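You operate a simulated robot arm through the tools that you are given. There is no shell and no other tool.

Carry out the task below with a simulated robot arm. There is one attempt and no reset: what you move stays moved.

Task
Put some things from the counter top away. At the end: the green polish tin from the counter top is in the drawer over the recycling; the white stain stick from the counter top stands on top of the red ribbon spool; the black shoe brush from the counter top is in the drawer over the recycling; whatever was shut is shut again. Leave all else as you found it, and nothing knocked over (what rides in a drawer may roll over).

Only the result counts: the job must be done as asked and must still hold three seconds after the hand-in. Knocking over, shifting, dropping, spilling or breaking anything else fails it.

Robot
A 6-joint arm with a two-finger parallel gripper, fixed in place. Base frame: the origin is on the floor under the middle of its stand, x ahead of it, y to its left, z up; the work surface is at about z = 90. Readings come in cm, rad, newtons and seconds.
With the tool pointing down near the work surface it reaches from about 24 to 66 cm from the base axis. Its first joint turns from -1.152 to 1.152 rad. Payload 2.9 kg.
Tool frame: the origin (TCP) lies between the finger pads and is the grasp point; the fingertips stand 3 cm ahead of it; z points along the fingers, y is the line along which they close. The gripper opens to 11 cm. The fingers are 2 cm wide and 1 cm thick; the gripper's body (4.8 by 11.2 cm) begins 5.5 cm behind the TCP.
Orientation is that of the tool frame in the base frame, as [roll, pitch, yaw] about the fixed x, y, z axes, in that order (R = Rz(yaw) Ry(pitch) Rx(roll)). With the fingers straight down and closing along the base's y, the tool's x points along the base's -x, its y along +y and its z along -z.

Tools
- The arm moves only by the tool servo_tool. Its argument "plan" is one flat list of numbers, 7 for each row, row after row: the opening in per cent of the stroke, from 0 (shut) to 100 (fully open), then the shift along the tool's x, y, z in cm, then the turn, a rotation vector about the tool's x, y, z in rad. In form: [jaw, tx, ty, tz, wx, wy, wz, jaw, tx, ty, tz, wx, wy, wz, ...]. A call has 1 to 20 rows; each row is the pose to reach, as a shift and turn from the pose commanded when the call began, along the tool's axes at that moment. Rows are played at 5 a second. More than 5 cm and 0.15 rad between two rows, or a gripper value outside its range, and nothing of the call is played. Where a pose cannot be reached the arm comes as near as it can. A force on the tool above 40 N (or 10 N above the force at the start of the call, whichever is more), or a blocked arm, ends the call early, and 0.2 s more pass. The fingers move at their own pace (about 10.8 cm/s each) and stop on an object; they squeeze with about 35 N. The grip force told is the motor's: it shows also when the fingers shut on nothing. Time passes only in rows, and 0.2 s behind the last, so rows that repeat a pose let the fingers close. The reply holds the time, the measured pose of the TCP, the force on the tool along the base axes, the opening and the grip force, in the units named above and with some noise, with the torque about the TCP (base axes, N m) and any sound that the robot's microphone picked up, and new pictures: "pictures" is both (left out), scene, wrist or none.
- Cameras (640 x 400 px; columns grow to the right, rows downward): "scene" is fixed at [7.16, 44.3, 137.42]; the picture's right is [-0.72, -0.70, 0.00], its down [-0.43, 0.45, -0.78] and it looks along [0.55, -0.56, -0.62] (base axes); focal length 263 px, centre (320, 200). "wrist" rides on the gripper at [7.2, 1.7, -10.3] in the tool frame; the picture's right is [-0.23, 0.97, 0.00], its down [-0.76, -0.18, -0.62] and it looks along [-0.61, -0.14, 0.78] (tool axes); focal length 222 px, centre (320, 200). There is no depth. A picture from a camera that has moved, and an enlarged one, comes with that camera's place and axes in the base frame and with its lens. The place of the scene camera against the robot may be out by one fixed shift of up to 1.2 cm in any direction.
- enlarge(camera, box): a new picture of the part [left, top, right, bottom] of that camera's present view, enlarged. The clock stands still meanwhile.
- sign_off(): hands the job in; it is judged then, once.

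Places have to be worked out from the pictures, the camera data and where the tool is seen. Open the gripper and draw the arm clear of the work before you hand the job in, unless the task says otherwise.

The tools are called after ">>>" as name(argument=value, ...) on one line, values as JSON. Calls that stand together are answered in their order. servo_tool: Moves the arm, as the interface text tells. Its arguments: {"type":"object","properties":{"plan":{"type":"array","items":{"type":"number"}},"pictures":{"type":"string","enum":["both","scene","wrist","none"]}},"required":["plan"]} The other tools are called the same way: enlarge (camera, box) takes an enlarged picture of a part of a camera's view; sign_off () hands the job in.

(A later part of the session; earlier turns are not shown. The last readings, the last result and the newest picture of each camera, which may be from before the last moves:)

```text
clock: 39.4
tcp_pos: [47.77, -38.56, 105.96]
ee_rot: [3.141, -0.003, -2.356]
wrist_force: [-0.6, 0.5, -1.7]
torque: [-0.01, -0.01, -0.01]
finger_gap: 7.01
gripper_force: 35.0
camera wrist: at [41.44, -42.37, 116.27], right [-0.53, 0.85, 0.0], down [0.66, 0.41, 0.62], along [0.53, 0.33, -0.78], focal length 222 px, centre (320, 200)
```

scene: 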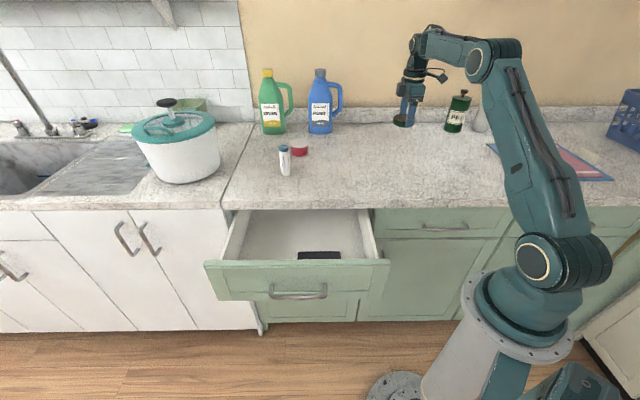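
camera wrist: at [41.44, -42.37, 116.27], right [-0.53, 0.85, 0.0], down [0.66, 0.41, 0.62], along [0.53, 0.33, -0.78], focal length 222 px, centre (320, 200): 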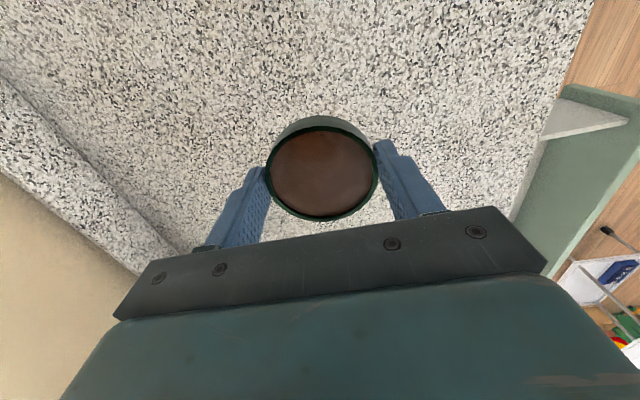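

The tin is lifted and level. I'll carry it across in front of the stick to over the drawer's left half, about (53.7, 17).

>>> servo_tool(plan=[40, -2.0, 1.6, 0, 0, 0, 0, 40, -5.0, 4.0, 0, 0, 0, 0, 40, -8.3, 6.7, 0, 0, 0, 0, 40, -11.7, 9.4, 0, 0, 0, 0, 40, -15.1, 12.2, 0, 0, 0, 0, 40, -18.5, 14.9, 0, 0, 0, 0, 40, -21.9, 17.7, 0, 0, 0, 0, 40, -25.3, 20.4, 0, 0, 0, 0, 40, -28.7, 23.2, 0, 0, 0, 0, 40, -32.1, 25.9, 0, 0, 0, 0, 40, -35.5, 28.6, 0, 0, 0, 0, 40, -38.7, 31.2, 0, 0, 0, 0, 40, -41.5, 33.5, 0, 0, 0, 0, 40, -43.5, 35.1, 0, 0, 0, 0, 40, -43.5, 35.1, 0, 0, 0, 0], pictures="both")

```text
clock: 42.6
tcp_pos: [53.33, 16.86, 106.25]
ee_rot: [-3.141, 0.001, -2.358]
wrist_force: [0.9, 0.2, -1.9]
torque: [0.02, -0.02, 0.0]
finger_gap: 7.05
gripper_force: 34.8
camera wrist: at [47.03, 13.02, 116.45], right [-0.53, 0.85, 0.0], down [0.66, 0.41, 0.62], along [0.53, 0.33, -0.78], focal length 222 px, centre (320, 200)
```

scene: 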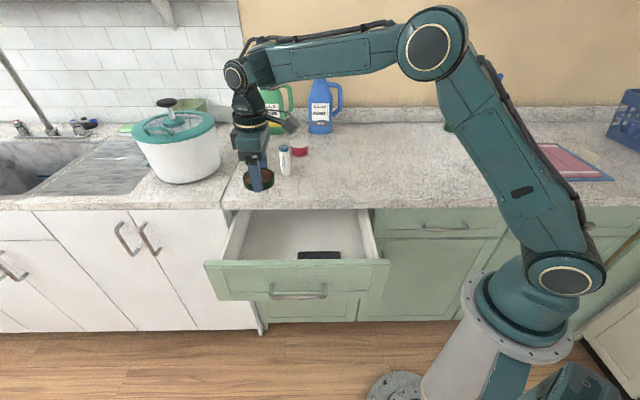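
wrist: 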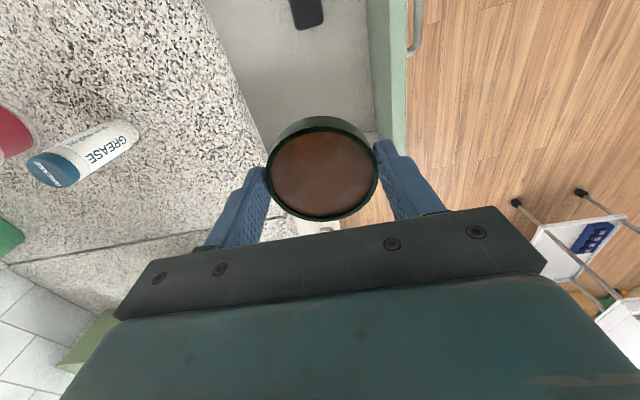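

The tin is centred over the open drawer, left of the brush. I'll lower it to about 1.4 cm above the floor.

>>> servo_tool(plan=[40, 0, 0, 2, 0, 0, 0, 40, 0, 0, 5.5, 0, 0, 0, 40, 0, 0, 9, 0, 0, 0, 40, 0, 0, 12.5, 0, 0, 0, 40, 0, 0, 16, 0, 0, 0, 40, 0, 0, 19.5, 0, 0, 0, 40, 0, 0, 22.5, 0, 0, 0, 40, 0, 0, 25, 0, 0, 0, 40, 0, 0, 27, 0, 0, 0, 40, 0, 0, 28.5, 0, 0, 0, 40, 0, 0, 29, 0, 0, 0, 40, 0, 0, 29, 0, 0, 0], pictures="both")

```text
clock: 45.2
tcp_pos: [53.65, 17.06, 76.89]
ee_rot: [-3.141, 0.0, -2.357]
wrist_force: [0.0, 0.5, -1.5]
torque: [0.02, 0.03, -0.01]
finger_gap: 7.05
gripper_force: 34.4
camera wrist: at [47.39, 13.18, 87.17], right [-0.53, 0.85, 0.0], down [0.66, 0.41, 0.62], along [0.53, 0.33, -0.78], focal length 222 px, centre (320, 200)
```

scene: 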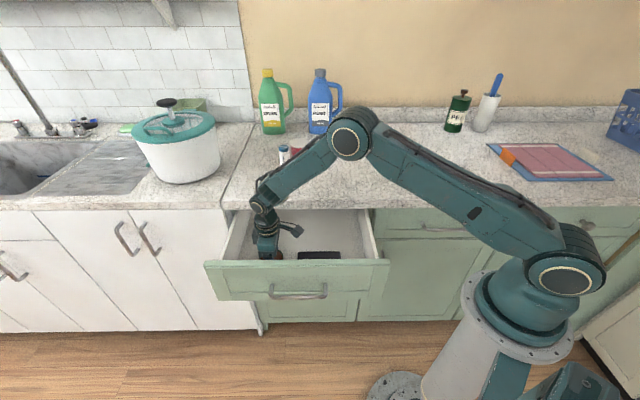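
wrist: 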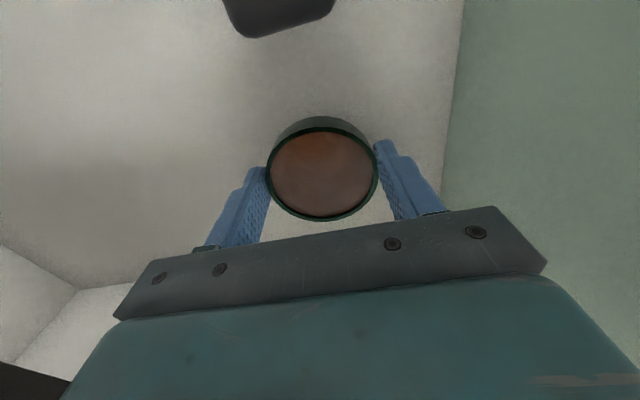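

The tin hangs about 1 cm above the drawer floor, clear of the brush. I'll lower it in small steps to contact.

>>> servo_tool(plan=[40, 0, 0, 0.4, 0, 0, 0, 40, 0, 0, 0.8, 0, 0, 0, 40, 0, 0, 0.8, 0, 0, 0], pictures="none")

>>> servo_tool(plan=[40, 0, 0, 0.25, 0, 0, 0, 40, 0, 0, 0.25, 0, 0, 0], pictures="none")

```text
clock: 46.0
tcp_pos: [53.72, 17.16, 76.0]
ee_rot: [3.141, 0.0, -2.356]
wrist_force: [-0.7, -0.6, -0.8]
torque: [-0.01, 0.02, -0.01]
finger_gap: 7.07
gripper_force: 34.6
```

```text
clock: 46.6
tcp_pos: [53.7, 17.07, 75.92]
ee_rot: [-3.141, -0.001, -2.356]
wrist_force: [-0.3, 0.1, -0.8]
torque: [-0.02, 0.0, -0.02]
finger_gap: 7.02
gripper_force: 34.9
```

Very near the floor now; one more small step should make contact.

>>> servo_tool(plan=[40, 0, 0, 0.2, 0, 0, 0, 40, 0, 0, 0.2, 0, 0, 0], pictures="none")

>>> servo_tool(plan=[40, 0, 0, 0.2, 0, 0, 0, 40, 0, 0, 0.2, 0, 0, 0], pictures="wrist")

```text
clock: 47.2
tcp_pos: [53.78, 17.1, 75.73]
ee_rot: [-3.141, 0.001, -2.355]
wrist_force: [-2.0, -1.1, 4.8]
torque: [-0.15, 0.12, 0.0]
finger_gap: 7.03
gripper_force: 35.0
```

```text
clock: 47.8
tcp_pos: [53.89, 17.05, 75.62]
ee_rot: [-3.139, 0.002, -2.358]
wrist_force: [-5.7, -3.5, 29.8]
torque: [0.05, 0.36, -0.14]
finger_gap: 7.05
gripper_force: 34.9
camera wrist: at [47.48, 13.15, 85.97], right [-0.53, 0.85, 0.0], down [0.66, 0.41, 0.63], along [0.53, 0.33, -0.78], focal length 222 px, centre (320, 200)
```

wrist: 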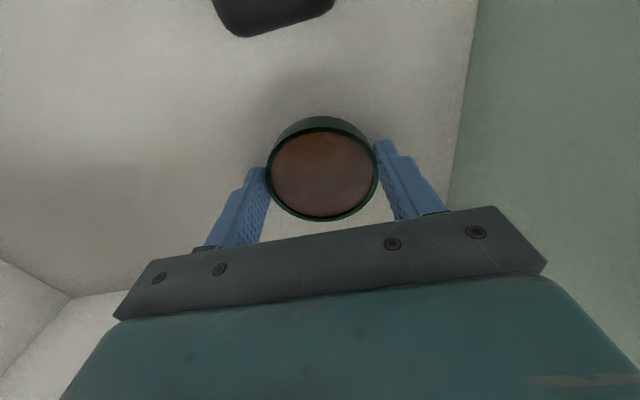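

The tin rests on the drawer floor (about 30 N). I'll ease up slightly, open the jaw to 9 cm and rise straight up.

>>> servo_tool(plan=[40, 0, 0, -0.25, 0, 0, 0, 40, 0, 0, -0.25, 0, 0, 0, 84, 0, 0, -0.25, 0, 0, 0, 84, 0, 0, -0.25, 0, 0, 0, 84, 0, 0, -2, 0, 0, 0, 84, 0, 0, -5, 0, 0, 0, 84, 0, 0, -9, 0, 0, 0, 84, 0, 0, -13, 0, 0, 0, 84, 0, 0, -17, 0, 0, 0, 84, 0, 0, -21, 0, 0, 0, 84, 0, 0, -25, 0, 0, 0, 84, 0, 0, -29, 0, 0, 0, 84, 0, 0, -30, 0, 0, 0], pictures="both")

```text
clock: 50.6
tcp_pos: [53.68, 17.25, 105.3]
ee_rot: [3.14, -0.001, -2.355]
wrist_force: [0.4, 0.2, 0.1]
torque: [-0.01, -0.02, -0.02]
finger_gap: 9.25
gripper_force: 0.0
camera wrist: at [47.39, 13.49, 115.72], right [-0.53, 0.85, 0.0], down [0.66, 0.41, 0.62], along [0.53, 0.33, -0.78], focal length 222 px, centre (320, 200)
```

scene: 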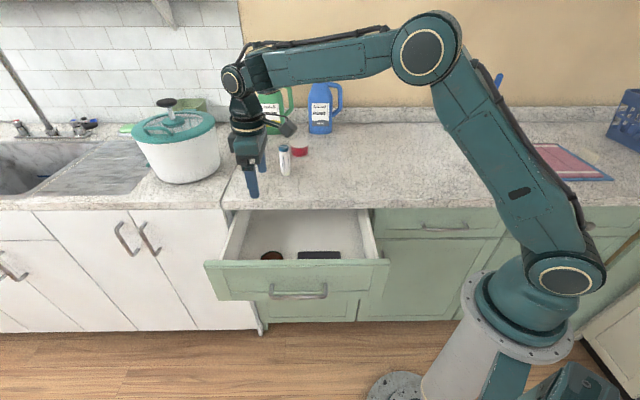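
wrist: 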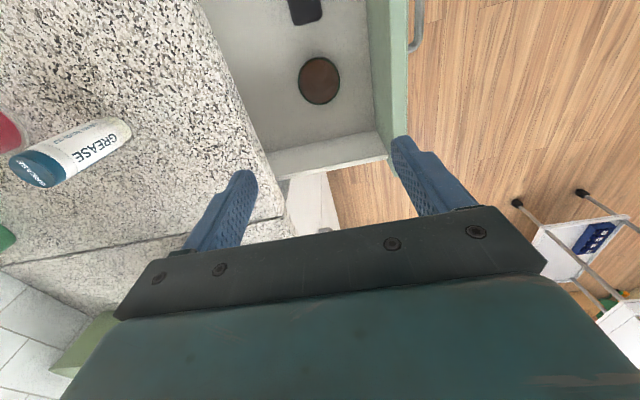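

Both items lie in the drawer. To shut it, I'll first swing in front of it with the jaw closed so I can push on the drawer front, which is at about 15 along the normal.

>>> servo_tool(plan=[60, 1.4, 3.2, 0, 0, 0, 0, 30, 2.8, 6.4, 0, 0, 0, 0, 0, 4.2, 9.6, 0, 0, 0, 0, 0, 5.6, 12.8, 0, 0, 0, 0, 0, 7.0, 15.8, 0, 0, 0, 0, 0, 7.0, 15.8, 0, 0, 0, 0], pictures="none")

>>> servo_tool(plan=[0, 0, 0, 0, 0.131, 0, 0, 0, 0, 0, 0, 0.262, 0, 0, 0, 0, 0, 0, 0.393, 0, 0, 0, 0, 0, 0, 0.524, 0, 0, 0, 0, 0, 0, 0.655, 0, 0, 0, 0, 0, 0, 0.786, 0, 0, 0, 0, 0, 0, 0.917, 0, 0, 0, 0, 0, 0, 1.047, 0, 0, 0, 0, 0, 0, 1.047, 0, 0], pictures="both")

```text
clock: 52.0
tcp_pos: [37.66, 23.46, 105.48]
ee_rot: [3.141, -0.001, -2.357]
wrist_force: [0.2, 1.1, 0.8]
torque: [-0.01, 0.04, 0.0]
finger_gap: 0.01
gripper_force: 34.5
```

```text
clock: 54.0
tcp_pos: [37.67, 23.23, 105.51]
ee_rot: [-2.093, 0.0, -2.355]
wrist_force: [0.2, 0.2, -0.4]
torque: [-0.02, 0.01, 0.04]
finger_gap: 0.01
gripper_force: 35.5
camera wrist: at [25.59, 25.14, 109.17], right [-0.18, 0.5, -0.84], down [0.22, 0.86, 0.46], along [0.96, -0.1, -0.27], focal length 222 px, centre (320, 200)
```

scene: 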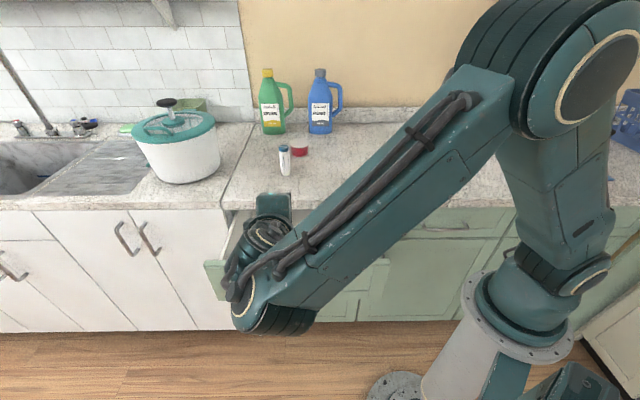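
wrist: 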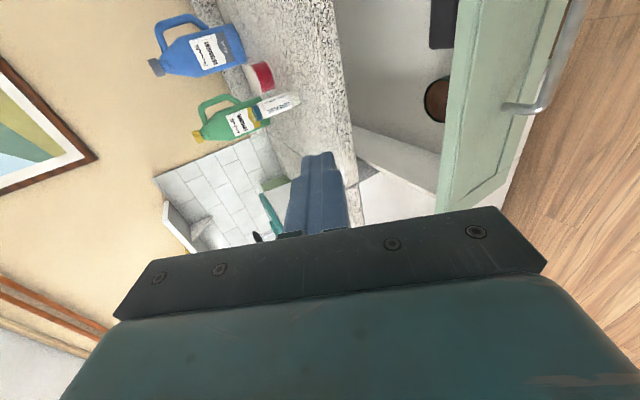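

The tilted tool is in front of the drawer front with the tips clear of its face. I'll descend 23 cm so the tips face the upper half of the drawer front, above the handle.

>>> servo_tool(plan=[0, 0, 3.46, 2.0, 0, 0, 0, 0, 0, 6.93, 4.0, 0, 0, 0, 0, 0, 10.4, 6.0, 0, 0, 0, 0, 0, 13.86, 8.0, 0, 0, 0, 0, 0, 17.3, 10.0, 0, 0, 0, 0, 0, 19.9, 11.5, 0, 0, 0, 0, 0, 19.9, 11.5, 0, 0, 0], pictures="both")

```text
clock: 55.6
tcp_pos: [37.4, 23.27, 82.59]
ee_rot: [-2.094, -0.001, -2.357]
wrist_force: [0.1, -0.2, -1.0]
torque: [0.03, -0.04, 0.0]
finger_gap: 0.0
gripper_force: 35.0
camera wrist: at [25.42, 25.12, 86.24], right [-0.18, 0.51, -0.84], down [0.22, 0.86, 0.47], along [0.96, -0.1, -0.27], focal length 222 px, centre (320, 200)
```

scene: 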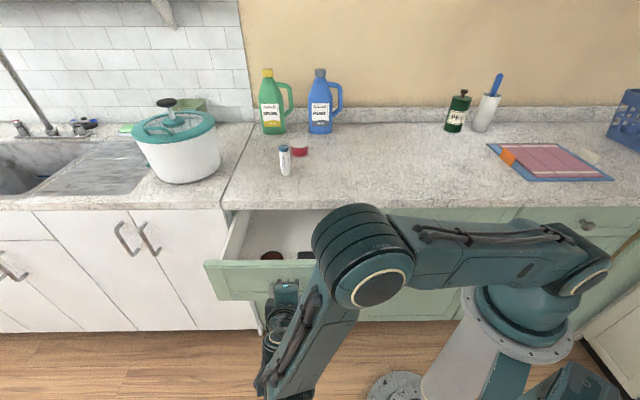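
wrist: 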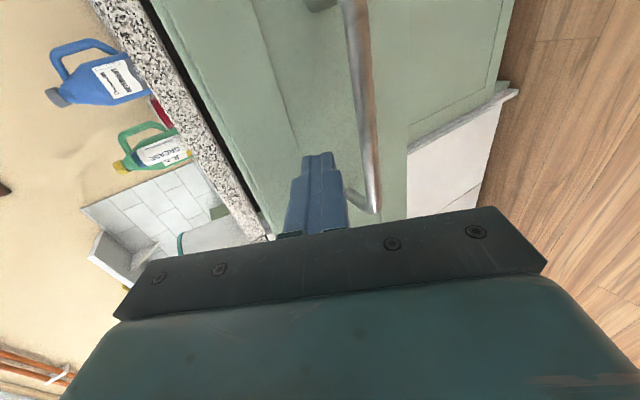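

The fingertips face the drawer front above the bar with no contact. I'll push slowly 14 cm along the drawer axis.

>>> servo_tool(plan=[0, 0, -0.5, 0.87, 0, 0, 0, 0, 0, -1.0, 1.73, 0, 0, 0, 0, 0, -1.5, 2.6, 0, 0, 0, 0, 0, -2.0, 3.46, 0, 0, 0, 0, 0, -2.5, 4.33, 0, 0, 0, 0, 0, -3.0, 5.2, 0, 0, 0, 0, 0, -3.5, 6.06, 0, 0, 0, 0, 0, -4.0, 6.93, 0, 0, 0, 0, 0, -4.5, 7.8, 0, 0, 0, 0, 0, -5.0, 8.66, 0, 0, 0, 0, 0, -5.5, 9.53, 0, 0, 0, 0, 0, -6.0, 10.4, 0, 0, 0, 0, 0, -6.5, 11.26, 0, 0, 0, 0, 0, -7.0, 12.1, 0, 0, 0], pictures="both")

```text
clock: 58.6
tcp_pos: [47.72, 13.38, 82.48]
ee_rot: [-2.095, 0.001, -2.356]
wrist_force: [-0.4, -0.1, 0.1]
torque: [0.0, 0.02, -0.01]
finger_gap: 0.01
gripper_force: 34.9
camera wrist: at [35.63, 15.21, 86.18], right [-0.18, 0.51, -0.84], down [0.22, 0.86, 0.47], along [0.96, -0.1, -0.27], focal length 222 px, centre (320, 200)
```

scene: 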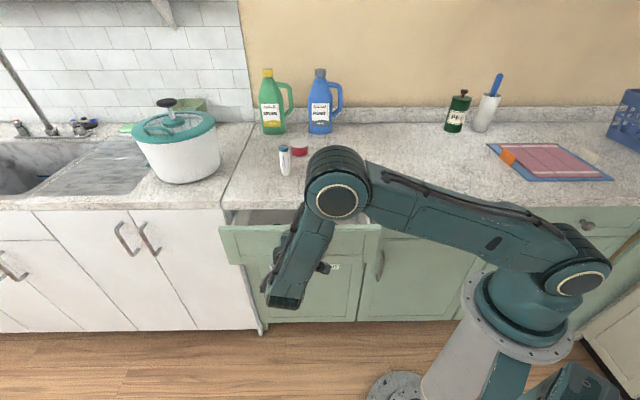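
wrist: 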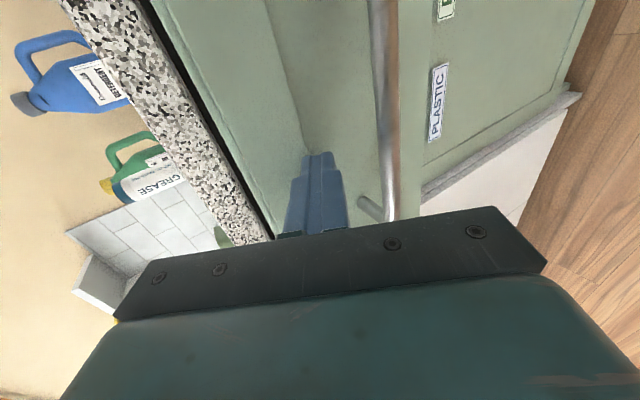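

The drawer is about half shut and slides easily, with a contact force close to zero. I'll push another 8 cm, still short of the counter edge, and check.

>>> servo_tool(plan=[0, 0, -0.5, 0.87, 0, 0, 0, 0, 0, -1.0, 1.73, 0, 0, 0, 0, 0, -1.5, 2.6, 0, 0, 0, 0, 0, -2.0, 3.46, 0, 0, 0, 0, 0, -2.5, 4.33, 0, 0, 0, 0, 0, -3.0, 5.2, 0, 0, 0, 0, 0, -3.5, 6.06, 0, 0, 0, 0, 0, -4.0, 6.93, 0, 0, 0], pictures="both")

```text
clock: 60.4
tcp_pos: [53.25, 7.73, 82.59]
ee_rot: [-2.095, 0.002, -2.355]
wrist_force: [0.3, -0.4, -0.2]
torque: [-0.01, -0.02, -0.01]
finger_gap: 0.01
gripper_force: 35.4
camera wrist: at [41.23, 9.56, 86.25], right [-0.18, 0.5, -0.84], down [0.22, 0.86, 0.47], along [0.96, -0.1, -0.27], focal length 222 px, centre (320, 200)
```

scene: 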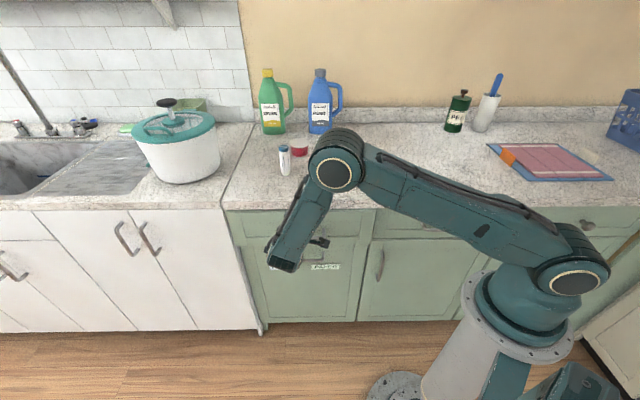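
wrist: 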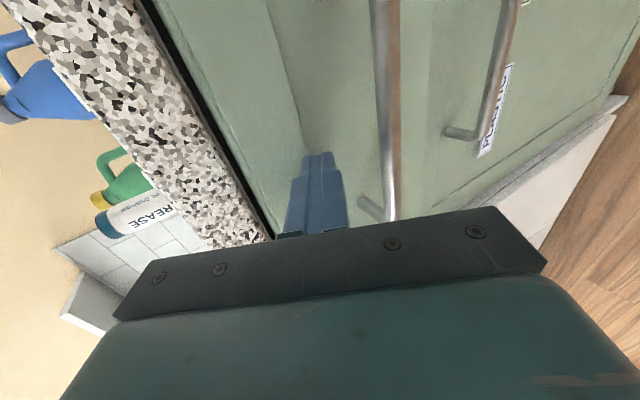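

The drawer is about 3 cm from shut. For more clearance between the gripper body and the counter edge, I'll flatten the tool by another 15° and keep pushing gently.

>>> servo_tool(plan=[0, 0, 0.2, -0.35, 0, 0, 0, 0, 0, 0.2, -0.35, 0.131, 0, 0, 0, 0, 0.2, -0.35, 0.262, 0, 0, 0, 0, -0.25, 0.43, 0.262, 0, 0, 0, 0, -0.5, 0.87, 0.262, 0, 0, 0, 0, -0.75, 1.3, 0.262, 0, 0, 0, 0, -1.0, 1.73, 0.262, 0, 0, 0, 0, -1.15, 2.0, 0.262, 0, 0, 0, 0, -1.15, 2.0, 0.262, 0, 0], pictures="both")

```text
clock: 62.4
tcp_pos: [54.83, 6.07, 82.49]
ee_rot: [-1.833, 0.0, -2.356]
wrist_force: [0.1, 0.2, 0.5]
torque: [-0.01, 0.01, -0.02]
finger_gap: 0.0
gripper_force: 34.8
camera wrist: at [42.37, 8.39, 83.51], right [-0.02, 0.34, -0.94], down [0.15, 0.93, 0.33], along [0.99, -0.13, -0.07], focal length 222 px, centre (320, 200)
```

scene: 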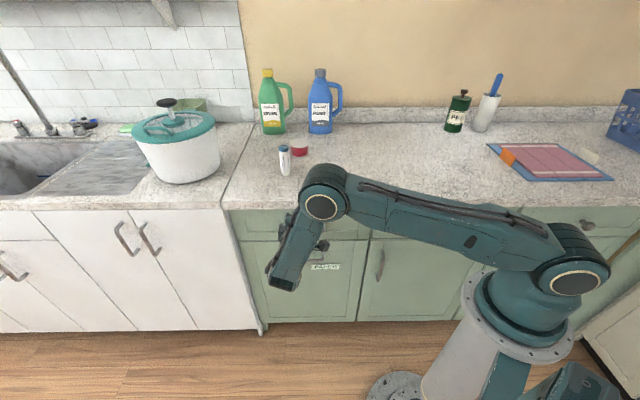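
wrist: 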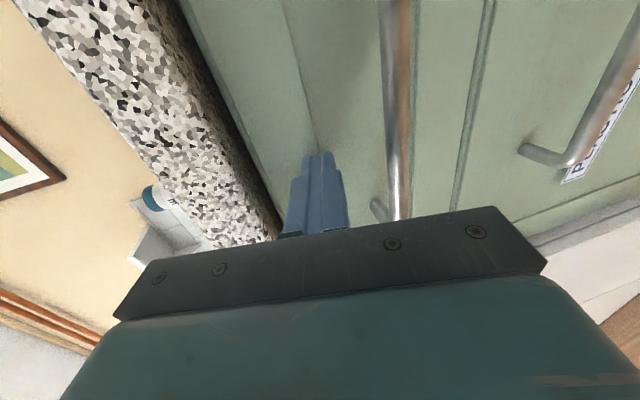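

The tips are now at about 37.4 along the normal and the drawer is nearly shut. I'll push on in small steps until the force shows the stop.

>>> servo_tool(plan=[0, 0, -0.08, 0.29, 0, 0, 0, 0, 0, -0.16, 0.58, 0, 0, 0, 0, 0, -0.23, 0.87, 0, 0, 0, 0, 0, -0.23, 0.87, 0, 0, 0], pictures="none")

>>> servo_tool(plan=[0, 0, -0.08, 0.29, 0, 0, 0, 0, 0, -0.16, 0.58, 0, 0, 0, 0, 0, -0.16, 0.58, 0, 0, 0], pictures="both")

```text
clock: 63.2
tcp_pos: [55.21, 5.7, 82.45]
ee_rot: [-1.834, -0.005, -2.357]
wrist_force: [-14.1, 6.8, 5.1]
torque: [-0.13, -0.15, -0.17]
finger_gap: 0.0
gripper_force: 34.7
stopped in row 3: the force on the tool passed its limit at 47 N (the readings are from after the stop); the commanded pose is now the measured one
```

```text
clock: 63.6
tcp_pos: [55.17, 5.78, 82.48]
ee_rot: [-1.832, -0.01, -2.353]
wrist_force: [-13.5, 6.4, 5.5]
torque: [-0.13, -0.16, -0.21]
finger_gap: 0.0
gripper_force: 35.3
stopped in row 2: the force on the tool passed its limit at 46 N (the readings are from after the stop); the commanded pose is now the measured one
camera wrist: at [42.69, 8.01, 83.61], right [-0.02, 0.33, -0.94], down [0.15, 0.93, 0.33], along [0.99, -0.13, -0.07], focal length 222 px, centre (320, 200)
```

scene: 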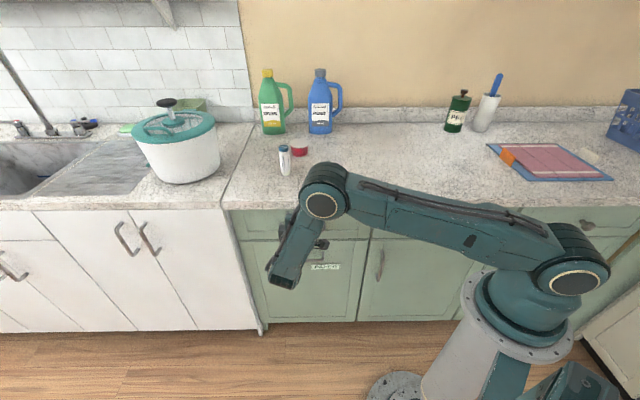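
wrist: 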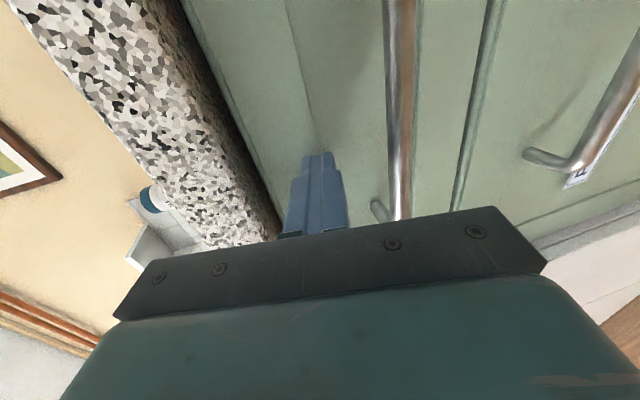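

The force rose to 46 N at tip position about 37.9, matching the drawer's shut face. I'll back off and check that it is flush.

>>> servo_tool(plan=[0, 0, 0.26, -0.97, 0, 0, 0, 0, 0, 0.78, -2.9, 0, 0, 0, 0, 0, 1.55, -5.8, 0, 0, 0, 0, 0, 2.3, -8.7, 0, 0, 0, 0, 0, 3.1, -11.6, 0, 0, 0], pictures="both")

```text
clock: 64.8
tcp_pos: [46.68, 13.92, 82.32]
ee_rot: [-1.834, -0.007, -2.356]
wrist_force: [-0.1, 0.4, -0.3]
torque: [-0.02, 0.0, -0.01]
finger_gap: 0.0
gripper_force: 34.9
camera wrist: at [34.29, 16.24, 83.43], right [-0.02, 0.33, -0.94], down [0.15, 0.93, 0.33], along [0.99, -0.13, -0.07], focal length 222 px, centre (320, 200)
```

scene: 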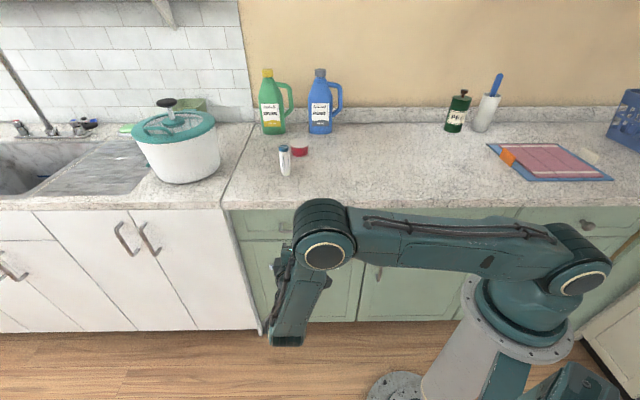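
wrist: 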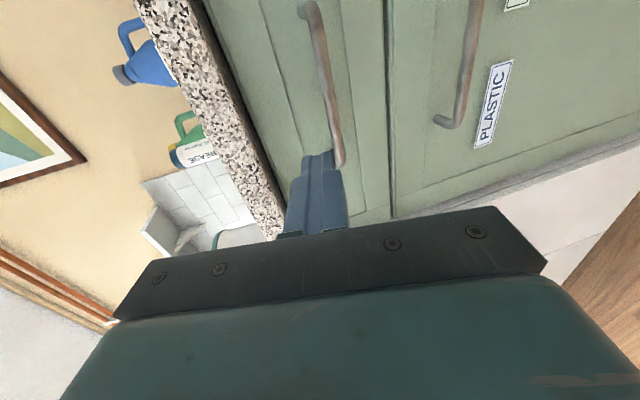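

The handle and front line up with the cabinet again. I'll raise the arm clear and return the tool to vertical so I can inspect the drawer from the scene camera.

>>> servo_tool(plan=[0, 0, -4.0, -1.07, 0, 0, 0, 0, 0, -8.0, -2.15, 0, 0, 0, 0, 0, -12.0, -3.2, 0, 0, 0, 0, 0, -16.0, -4.3, 0, 0, 0, 0, 0, -20.0, -5.4, 0, 0, 0, 0, 0, -24.1, -6.5, 0, 0, 0], pictures="none")

>>> servo_tool(plan=[0, 0, 0, 0, -0.131, 0, 0, 0, 0, 0, 0, -0.262, 0, 0, 0, 0, 0, 0, -0.393, 0, 0, 0, 0, 0, 0, -0.524, 0, 0, 0, 0, 0, 0, -0.655, 0, 0, 0, 0, 0, 0, -0.786, 0, 0, 0, 0, 0, 0, -0.917, 0, 0, 0, 0, 0, 0, -1.048, 0, 0, 0, 0, 0, 0, -1.179, 0, 0, 0, 0, 0, 0, -1.309, 0, 0, 0, 0, 0, 0, -1.309, 0, 0], pictures="both")

```text
clock: 66.2
tcp_pos: [46.77, 14.06, 107.37]
ee_rot: [-1.837, -0.01, -2.354]
wrist_force: [0.8, -0.1, -0.1]
torque: [0.0, 0.03, 0.03]
finger_gap: 0.01
gripper_force: 35.1
```

```text
clock: 68.6
tcp_pos: [46.88, 14.26, 107.48]
ee_rot: [3.137, -0.01, -2.354]
wrist_force: [0.0, -0.4, 0.4]
torque: [0.01, 0.02, -0.01]
finger_gap: 0.02
gripper_force: 34.6
camera wrist: at [40.65, 10.47, 117.91], right [-0.53, 0.85, 0.0], down [0.67, 0.42, 0.62], along [0.52, 0.33, -0.79], focal length 222 px, centre (320, 200)
```

scene: 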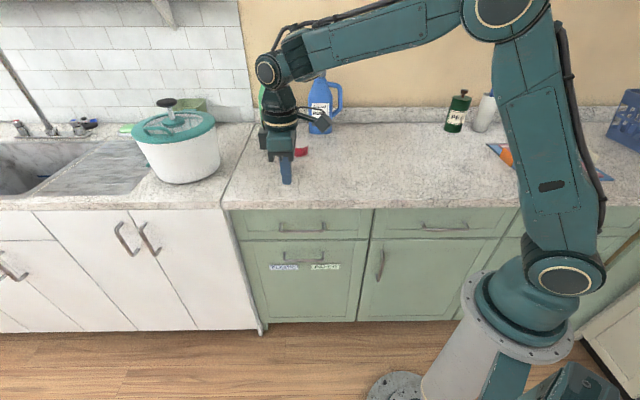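
wrist: 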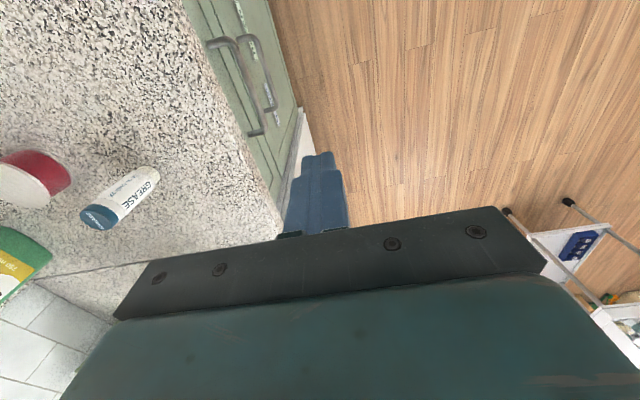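

The drawer looks shut. I'll enlarge its edges to compare with the initial view, and also take a close look at the stick and the spool.

>>> enlarge(camera="scene", box=[220, 200, 540, 400])

>>> enlarge(camera="scene", box=[215, 195, 375, 295])

>>> enlarge(camera="wrist", box=[0, 130, 200, 255])

```text
2.00 times, centred on (380, 300) of scene
camera zoom: at [7.16, 44.3, 137.42], right [-0.72, -0.7, 0.0], down [-0.43, 0.45, -0.78], along [0.55, -0.56, -0.62], focal length 526 px, centre (200, 0)
```

zoom: 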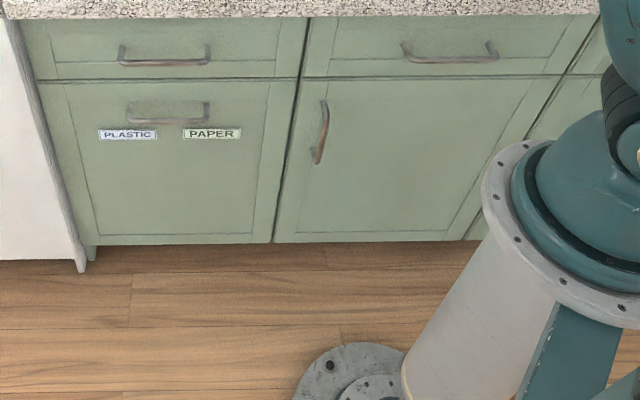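

```text
4.00 times, centred on (295, 245) of scene
camera zoom: at [7.16, 44.3, 137.42], right [-0.72, -0.7, 0.0], down [-0.43, 0.45, -0.78], along [0.55, -0.56, -0.62], focal length 1052 px, centre (420, 20)
```

zoom: 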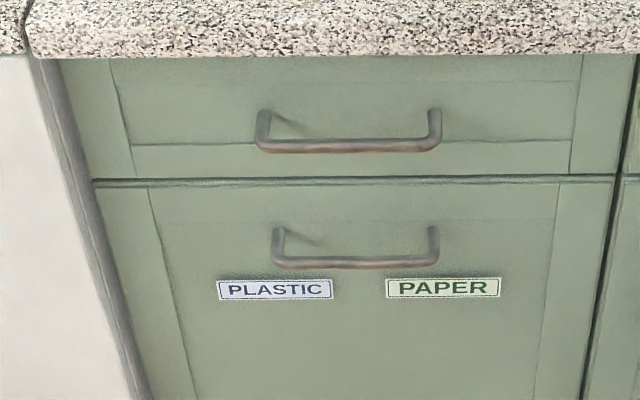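

```text
3.20 times, centred on (100, 192) of wrist
camera zoom: at [40.65, 10.47, 117.91], right [-0.53, 0.85, 0.0], down [0.67, 0.42, 0.62], along [0.52, 0.33, -0.79], focal length 711 px, centre (1024, 224)
```

zoom: 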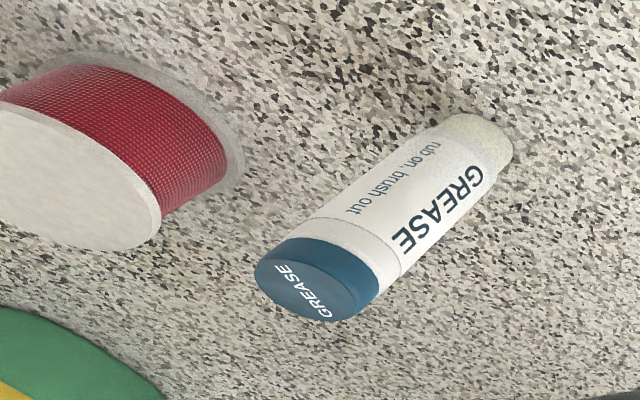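

The drawer is pixel-identical to its starting view, so it is shut. The stick is at about (68.1, -1.5) and 9.4 cm tall. It and the spool lie at the edge of reach, so I'll face forward and tilt the tool 45° outward for this part.

>>> servo_tool(plan=[0, 1.5, -2.2, -0.75, 0, 0, 0.131, 0, 3.0, -4.45, -1.5, 0, 0, 0.262, 0, 4.5, -6.7, -2.25, 0, 0, 0.393, 20, 6.0, -8.9, -3.0, 0, 0, 0.524, 40, 7.5, -11.1, -3.75, 0, 0, 0.655, 58, 8.98, -13.36, -4.5, 0, 0, 0.785, 58, 8.98, -13.36, -4.5, 0, 0, 0.785], pictures="none")

>>> servo_tool(plan=[58, 0, 0, 0, 0, -0.131, 0, 58, 0, 0, 0, 0, -0.262, 0, 58, 0, 0, 0, 0, -0.393, 0, 58, 0, 0, 0, 0, -0.524, 0, 58, 0, 0, 0, 0, -0.655, 0, 58, 0, 0, 0, 0, -0.785, 0, 58, 0, 0, 0, 0, -0.785, 0], pictures="both")

```text
clock: 70.2
tcp_pos: [49.99, -1.79, 111.95]
ee_rot: [-3.138, -0.005, -3.141]
wrist_force: [-0.4, 0.6, -0.4]
torque: [0.03, 0.01, 0.02]
finger_gap: 6.4
gripper_force: 0.1
```

```text
clock: 71.8
tcp_pos: [50.03, -1.39, 111.95]
ee_rot: [-3.136, 0.781, -3.134]
wrist_force: [0.0, 0.1, -0.2]
torque: [0.0, -0.04, 0.04]
finger_gap: 6.37
gripper_force: 0.0
camera wrist: at [37.64, 0.28, 114.27], right [0.16, 0.97, 0.16], down [0.1, -0.17, 0.98], along [0.98, -0.14, -0.13], focal length 222 px, centre (320, 200)
```

scene: 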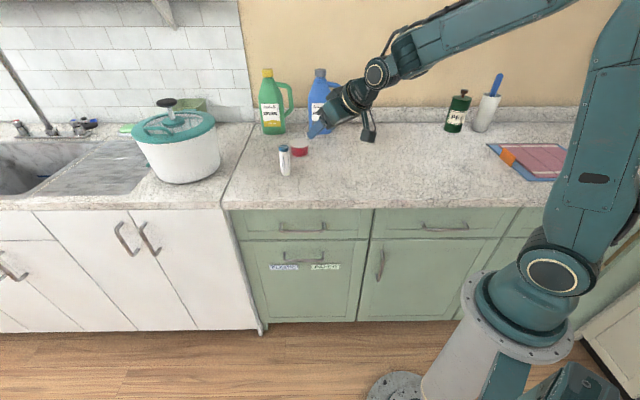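
wrist: 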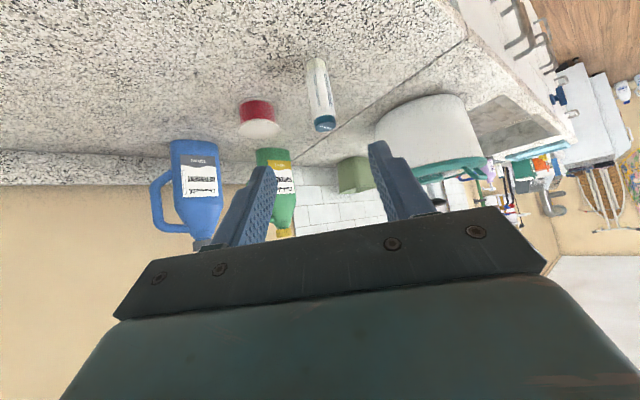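

The tilt worked and the stick and spool are visible from the side (the picture is upside down). I'll enlarge for an accurate fix.

>>> enlarge(camera="wrist", box=[210, 40, 370, 140])

>>> enlarge(camera="scene", box=[250, 60, 410, 185])

```text
4.00 times, centred on (290, 90) of wrist
camera zoom: at [37.64, 0.28, 114.27], right [0.16, 0.97, 0.16], down [0.1, -0.17, 0.98], along [0.98, -0.14, -0.13], focal length 888 px, centre (440, 640)
```

zoom: 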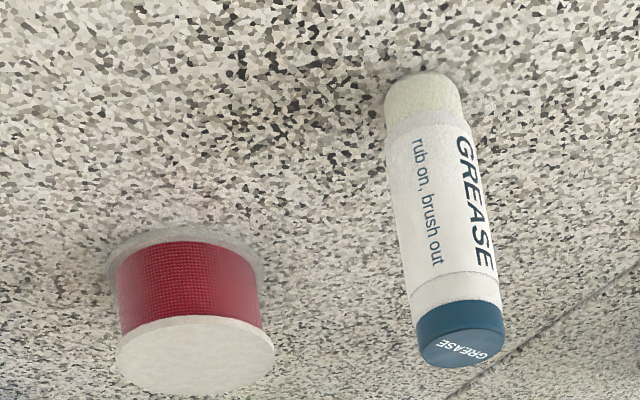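

```text
3.20 times, centred on (330, 122) of scene
camera zoom: at [7.16, 44.3, 137.42], right [-0.72, -0.7, 0.0], down [-0.43, 0.45, -0.78], along [0.55, -0.56, -0.62], focal length 842 px, centre (288, 448)
```

zoom: 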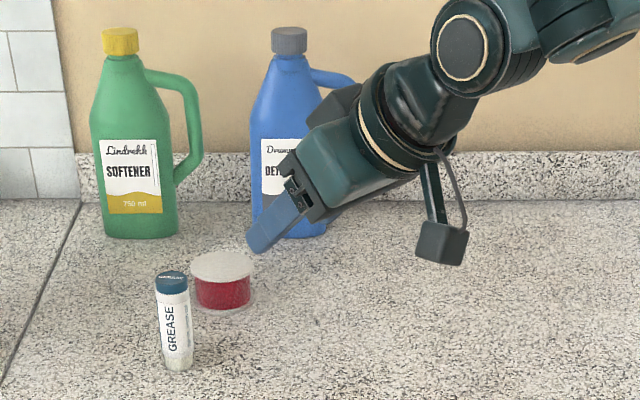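

Combining views, the stick axis is at (68.2, -1.5) with its top near z = 99.7. The spool is centred at (75.2, -14.3), radius about 3.7, with its top at z = 94. I'll advance to a pre-grasp point 14 cm short of the stick along the tilted tool axis.

>>> servo_tool(plan=[58, -0.4, 0, 3.4, 0, 0, 0, 58, -0.8, 0, 6.9, 0, 0, 0, 58, -1.2, -0.1, 10.3, 0, 0, 0, 58, -1.2, -0.1, 10.3, 0, 0, 0], pictures="both")

```text
clock: 72.8
tcp_pos: [58.09, -1.59, 105.31]
ee_rot: [-3.136, 0.781, -3.135]
wrist_force: [0.2, 0.7, -0.5]
torque: [0.02, 0.01, 0.03]
finger_gap: 6.39
gripper_force: 0.0
camera wrist: at [45.64, 0.17, 107.62], right [0.16, 0.97, 0.16], down [0.1, -0.17, 0.98], along [0.98, -0.14, -0.13], focal length 222 px, centre (320, 200)
```

scene: 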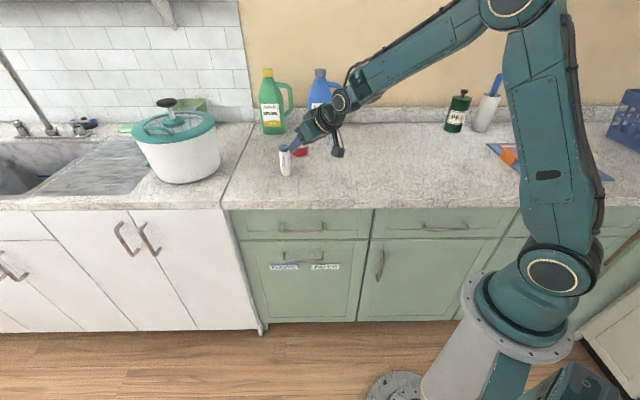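
wrist: 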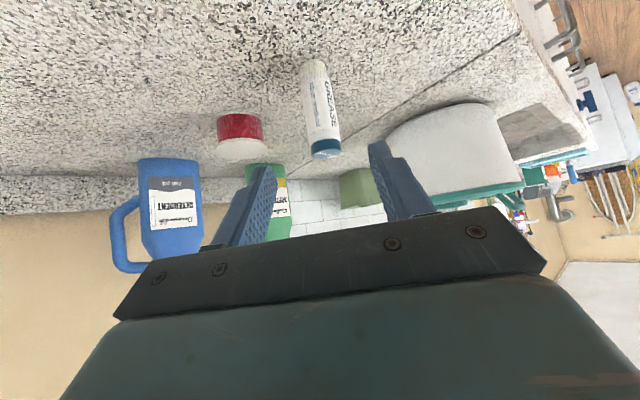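

The stick is centred between the open fingers, at about (68.35, -1.5). I'll advance 14.2 cm along the tool axis until it stands between the pads at z ≈ 95.5.

>>> servo_tool(plan=[58, -0.2, 0.05, 3, 0, 0, 0, 58, -0.38, 0.1, 6, 0, 0, 0, 58, -0.38, 0.1, 9, 0, 0, 0, 58, -0.38, 0.1, 11.5, 0, 0, 0, 58, -0.38, 0.1, 13.2, 0, 0, 0, 58, -0.38, 0.1, 14.2, 0, 0, 0, 58, -0.38, 0.1, 14.2, 0, 0, 0], pictures="both")

```text
clock: 74.4
tcp_pos: [68.26, -1.46, 95.61]
ee_rot: [-3.137, 0.78, -3.136]
wrist_force: [0.2, 0.5, -0.1]
torque: [0.01, -0.02, 0.0]
finger_gap: 6.41
gripper_force: 0.1
camera wrist: at [55.96, 0.15, 97.9], right [0.16, 0.97, 0.16], down [0.1, -0.17, 0.98], along [0.98, -0.14, -0.13], focal length 222 px, centre (320, 200)
```

scene: 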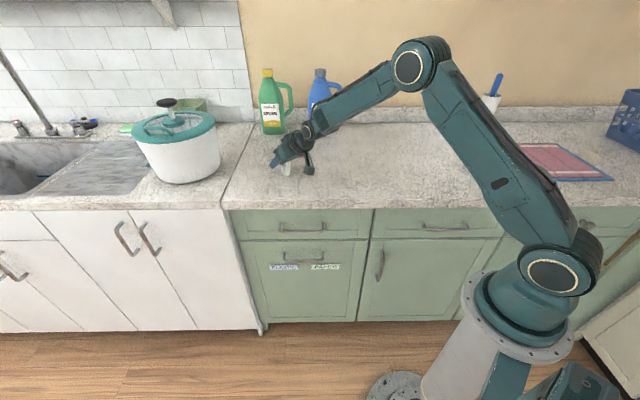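
wrist: 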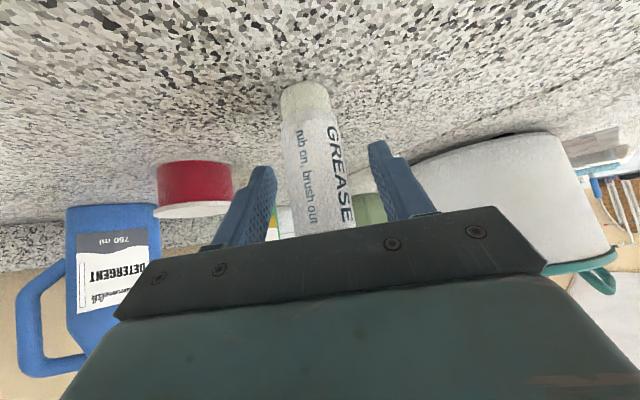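

The stick is centred at the grasp point with no contact so far. I'll close the jaw on it.

>>> servo_tool(plan=[40, 0, 0, 0, 0, 0, 0, 25, 0, 0, 0, 0, 0, 0, 10, 0, 0, 0, 0, 0, 0, 10, 0, 0, 0, 0, 0, 0, 10, 0, 0, 0, 0, 0, 0], pictures="wrist")

```text
clock: 75.6
tcp_pos: [68.31, -1.58, 95.72]
ee_rot: [-3.137, 0.777, -3.136]
wrist_force: [-0.3, 0.3, 0.0]
torque: [0.04, 0.0, 0.0]
finger_gap: 3.15
gripper_force: 35.2
camera wrist: at [55.94, 0.16, 97.91], right [0.16, 0.97, 0.16], down [0.1, -0.17, 0.98], along [0.98, -0.14, -0.13], focal length 222 px, centre (320, 200)
```

wrist: 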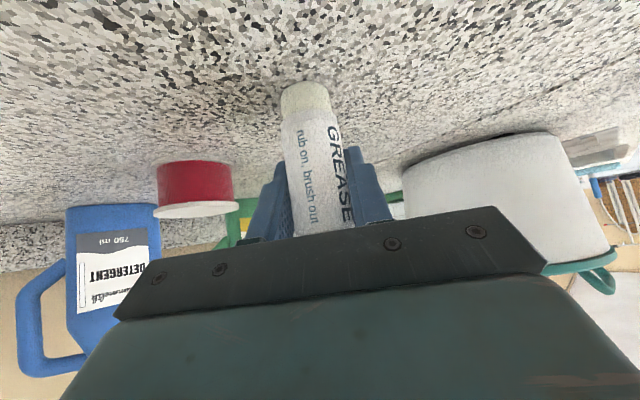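

It gripped at 3.15 cm without shifting the stick. I'll lift it straight up 8 cm and look.

>>> servo_tool(plan=[10, -0.5, 0, -0.5, 0, 0, 0, 10, -1.4, 0, -1.42, 0, 0, 0, 10, -2.8, 0, -2.84, 0, 0, 0, 10, -4.2, 0, -4.26, 0, 0, 0, 10, -5.63, 0, -5.68, 0, 0, 0, 10, -5.63, 0, -5.68, 0, 0, 0], pictures="both")

```text
clock: 77.0
tcp_pos: [68.44, -1.43, 103.65]
ee_rot: [-3.137, 0.779, -3.135]
wrist_force: [0.6, -0.6, -0.9]
torque: [0.0, 0.01, -0.01]
finger_gap: 3.19
gripper_force: 35.0
camera wrist: at [55.94, 0.31, 105.88], right [0.16, 0.97, 0.16], down [0.1, -0.17, 0.98], along [0.98, -0.14, -0.13], focal length 222 px, centre (320, 200)
```

scene: 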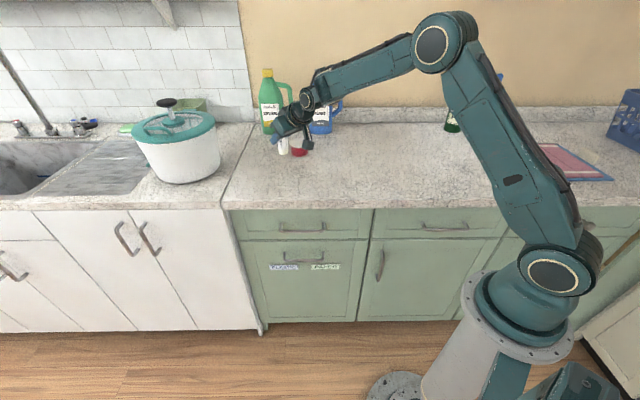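
wrist: 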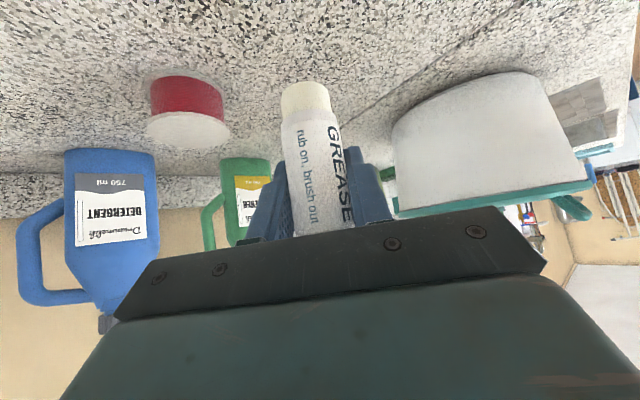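

The stick hangs upright with its base around z = 98, clear of the spool's top at 94. I'll carry it sideways to over the spool centre, about (75.05, -14.3).

>>> servo_tool(plan=[10, -0.7, -1.9, 0.7, 0, 0, 0, 10, -1.6, -4.4, 1.6, 0, 0, 0, 10, -2.6, -7.0, 2.58, 0, 0, 0, 10, -3.5, -9.5, 3.47, 0, 0, 0, 10, -4.3, -11.6, 4.25, 0, 0, 0, 10, -4.72, -12.8, 4.68, 0, 0, 0, 10, -4.72, -12.8, 4.68, 0, 0, 0], pictures="both")

```text
clock: 78.6
tcp_pos: [75.0, -14.27, 103.69]
ee_rot: [-3.138, 0.778, -3.135]
wrist_force: [0.8, -1.1, -1.4]
torque: [0.02, 0.0, 0.04]
finger_gap: 3.16
gripper_force: 34.9
camera wrist: at [62.62, -12.51, 105.88], right [0.16, 0.97, 0.16], down [0.11, -0.17, 0.98], along [0.98, -0.14, -0.13], focal length 222 px, centre (320, 200)
```

scene: 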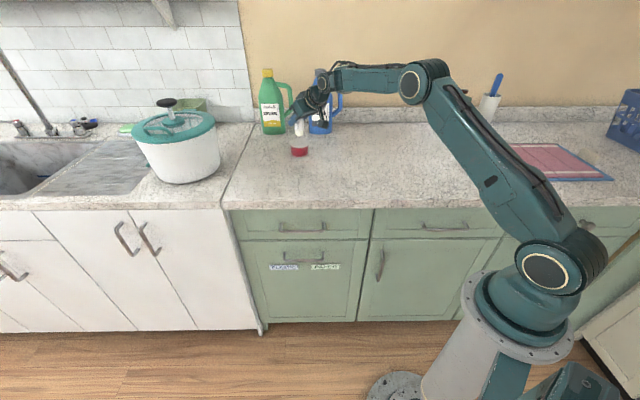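
wrist: 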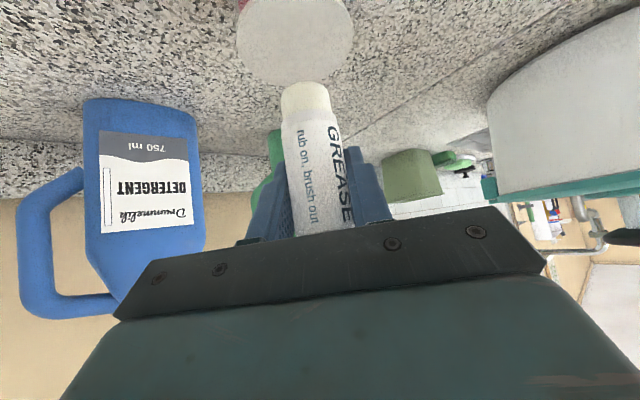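

The stick is above the spool. I'll enlarge both views to confirm the alignment before lowering.

>>> enlarge(camera="wrist", box=[200, 0, 440, 150])

>>> enlarge(camera="scene", box=[240, 60, 400, 160])

```text
2.67 times, centred on (320, 75) of wrist
camera zoom: at [62.62, -12.51, 105.88], right [0.16, 0.97, 0.16], down [0.11, -0.17, 0.98], along [0.98, -0.14, -0.13], focal length 592 px, centre (320, 533)
```

zoom: 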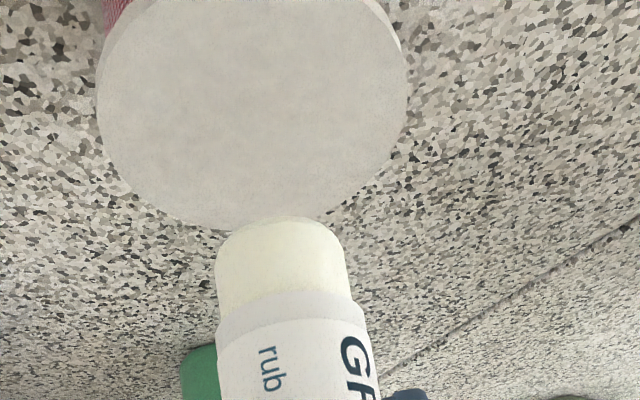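

```text
4.00 times, centred on (320, 110) of scene
camera zoom: at [7.17, 44.3, 137.42], right [-0.72, -0.7, 0.0], down [-0.43, 0.45, -0.78], along [0.55, -0.56, -0.62], focal length 1052 px, centre (320, 560)
```

zoom: 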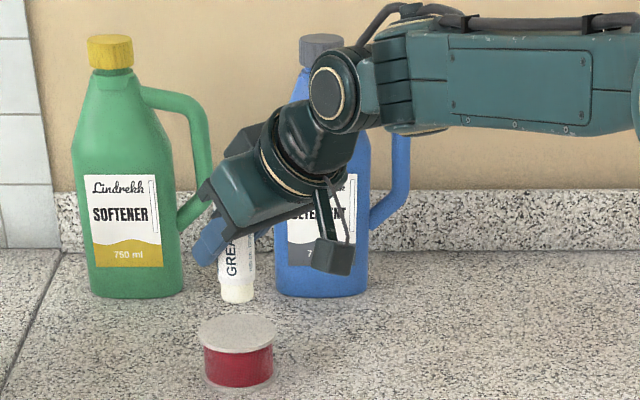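

Both views show the stick's base dropping onto the middle of the spool's top. I'll lower 3.3 cm, then continue in fine steps with force checks.

>>> servo_tool(plan=[10, 0.7, 0, 0.71, 0, 0, 0, 10, 1.4, 0, 1.42, 0, 0, 0, 10, 1.97, 0, 1.99, 0, 0, 0, 10, 2.32, 0, 2.34, 0, 0, 0, 10, 2.32, 0, 2.34, 0, 0, 0], pictures="both")

```text
clock: 79.8
tcp_pos: [75.09, -14.29, 100.37]
ee_rot: [-3.136, 0.778, -3.134]
wrist_force: [-0.3, 0.5, -0.7]
torque: [-0.01, -0.02, 0.01]
finger_gap: 3.17
gripper_force: 35.0
camera wrist: at [62.61, -12.5, 102.58], right [0.16, 0.97, 0.16], down [0.11, -0.17, 0.98], along [0.98, -0.14, -0.13], focal length 222 px, centre (320, 200)
```

scene: 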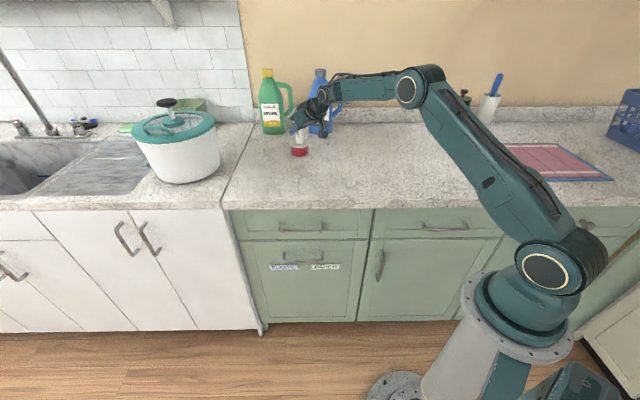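
wrist: 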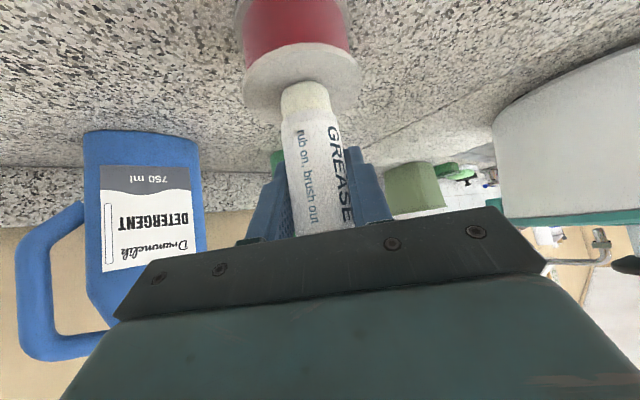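

The stick's base is within about half a centimetre of the spool's top. Fine steps now, watching the vertical force.

>>> servo_tool(plan=[10, 0.14, 0, 0.14, 0, 0, 0, 10, 0.14, 0, 0.14, 0, 0, 0], pictures="none")

>>> servo_tool(plan=[10, 0.14, 0, 0.14, 0, 0, 0, 10, 0.14, 0, 0.14, 0, 0, 0], pictures="wrist")

```text
clock: 80.4
tcp_pos: [74.97, -14.18, 100.1]
ee_rot: [-3.136, 0.778, -3.134]
wrist_force: [-0.7, -0.6, 1.9]
torque: [-0.01, 0.03, 0.02]
finger_gap: 3.2
gripper_force: 35.0
```

```text
clock: 81.0
tcp_pos: [74.96, -14.23, 100.13]
ee_rot: [-3.136, 0.784, -3.135]
wrist_force: [-1.8, 0.9, 9.7]
torque: [0.13, 0.19, 0.02]
finger_gap: 3.17
gripper_force: 35.2
camera wrist: at [62.63, -12.49, 102.33], right [0.16, 0.98, 0.16], down [0.1, -0.17, 0.98], along [0.98, -0.14, -0.13], focal length 222 px, centre (320, 200)
```

wrist: 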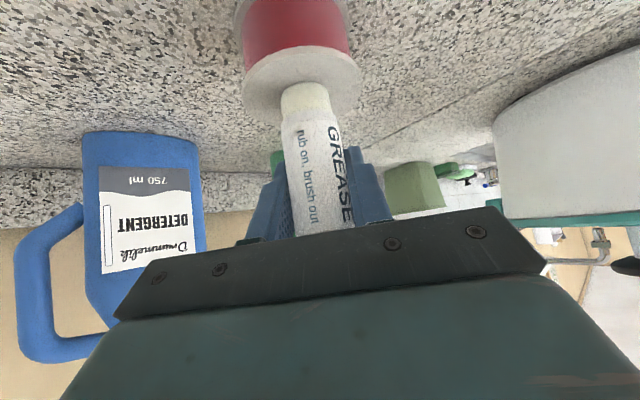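

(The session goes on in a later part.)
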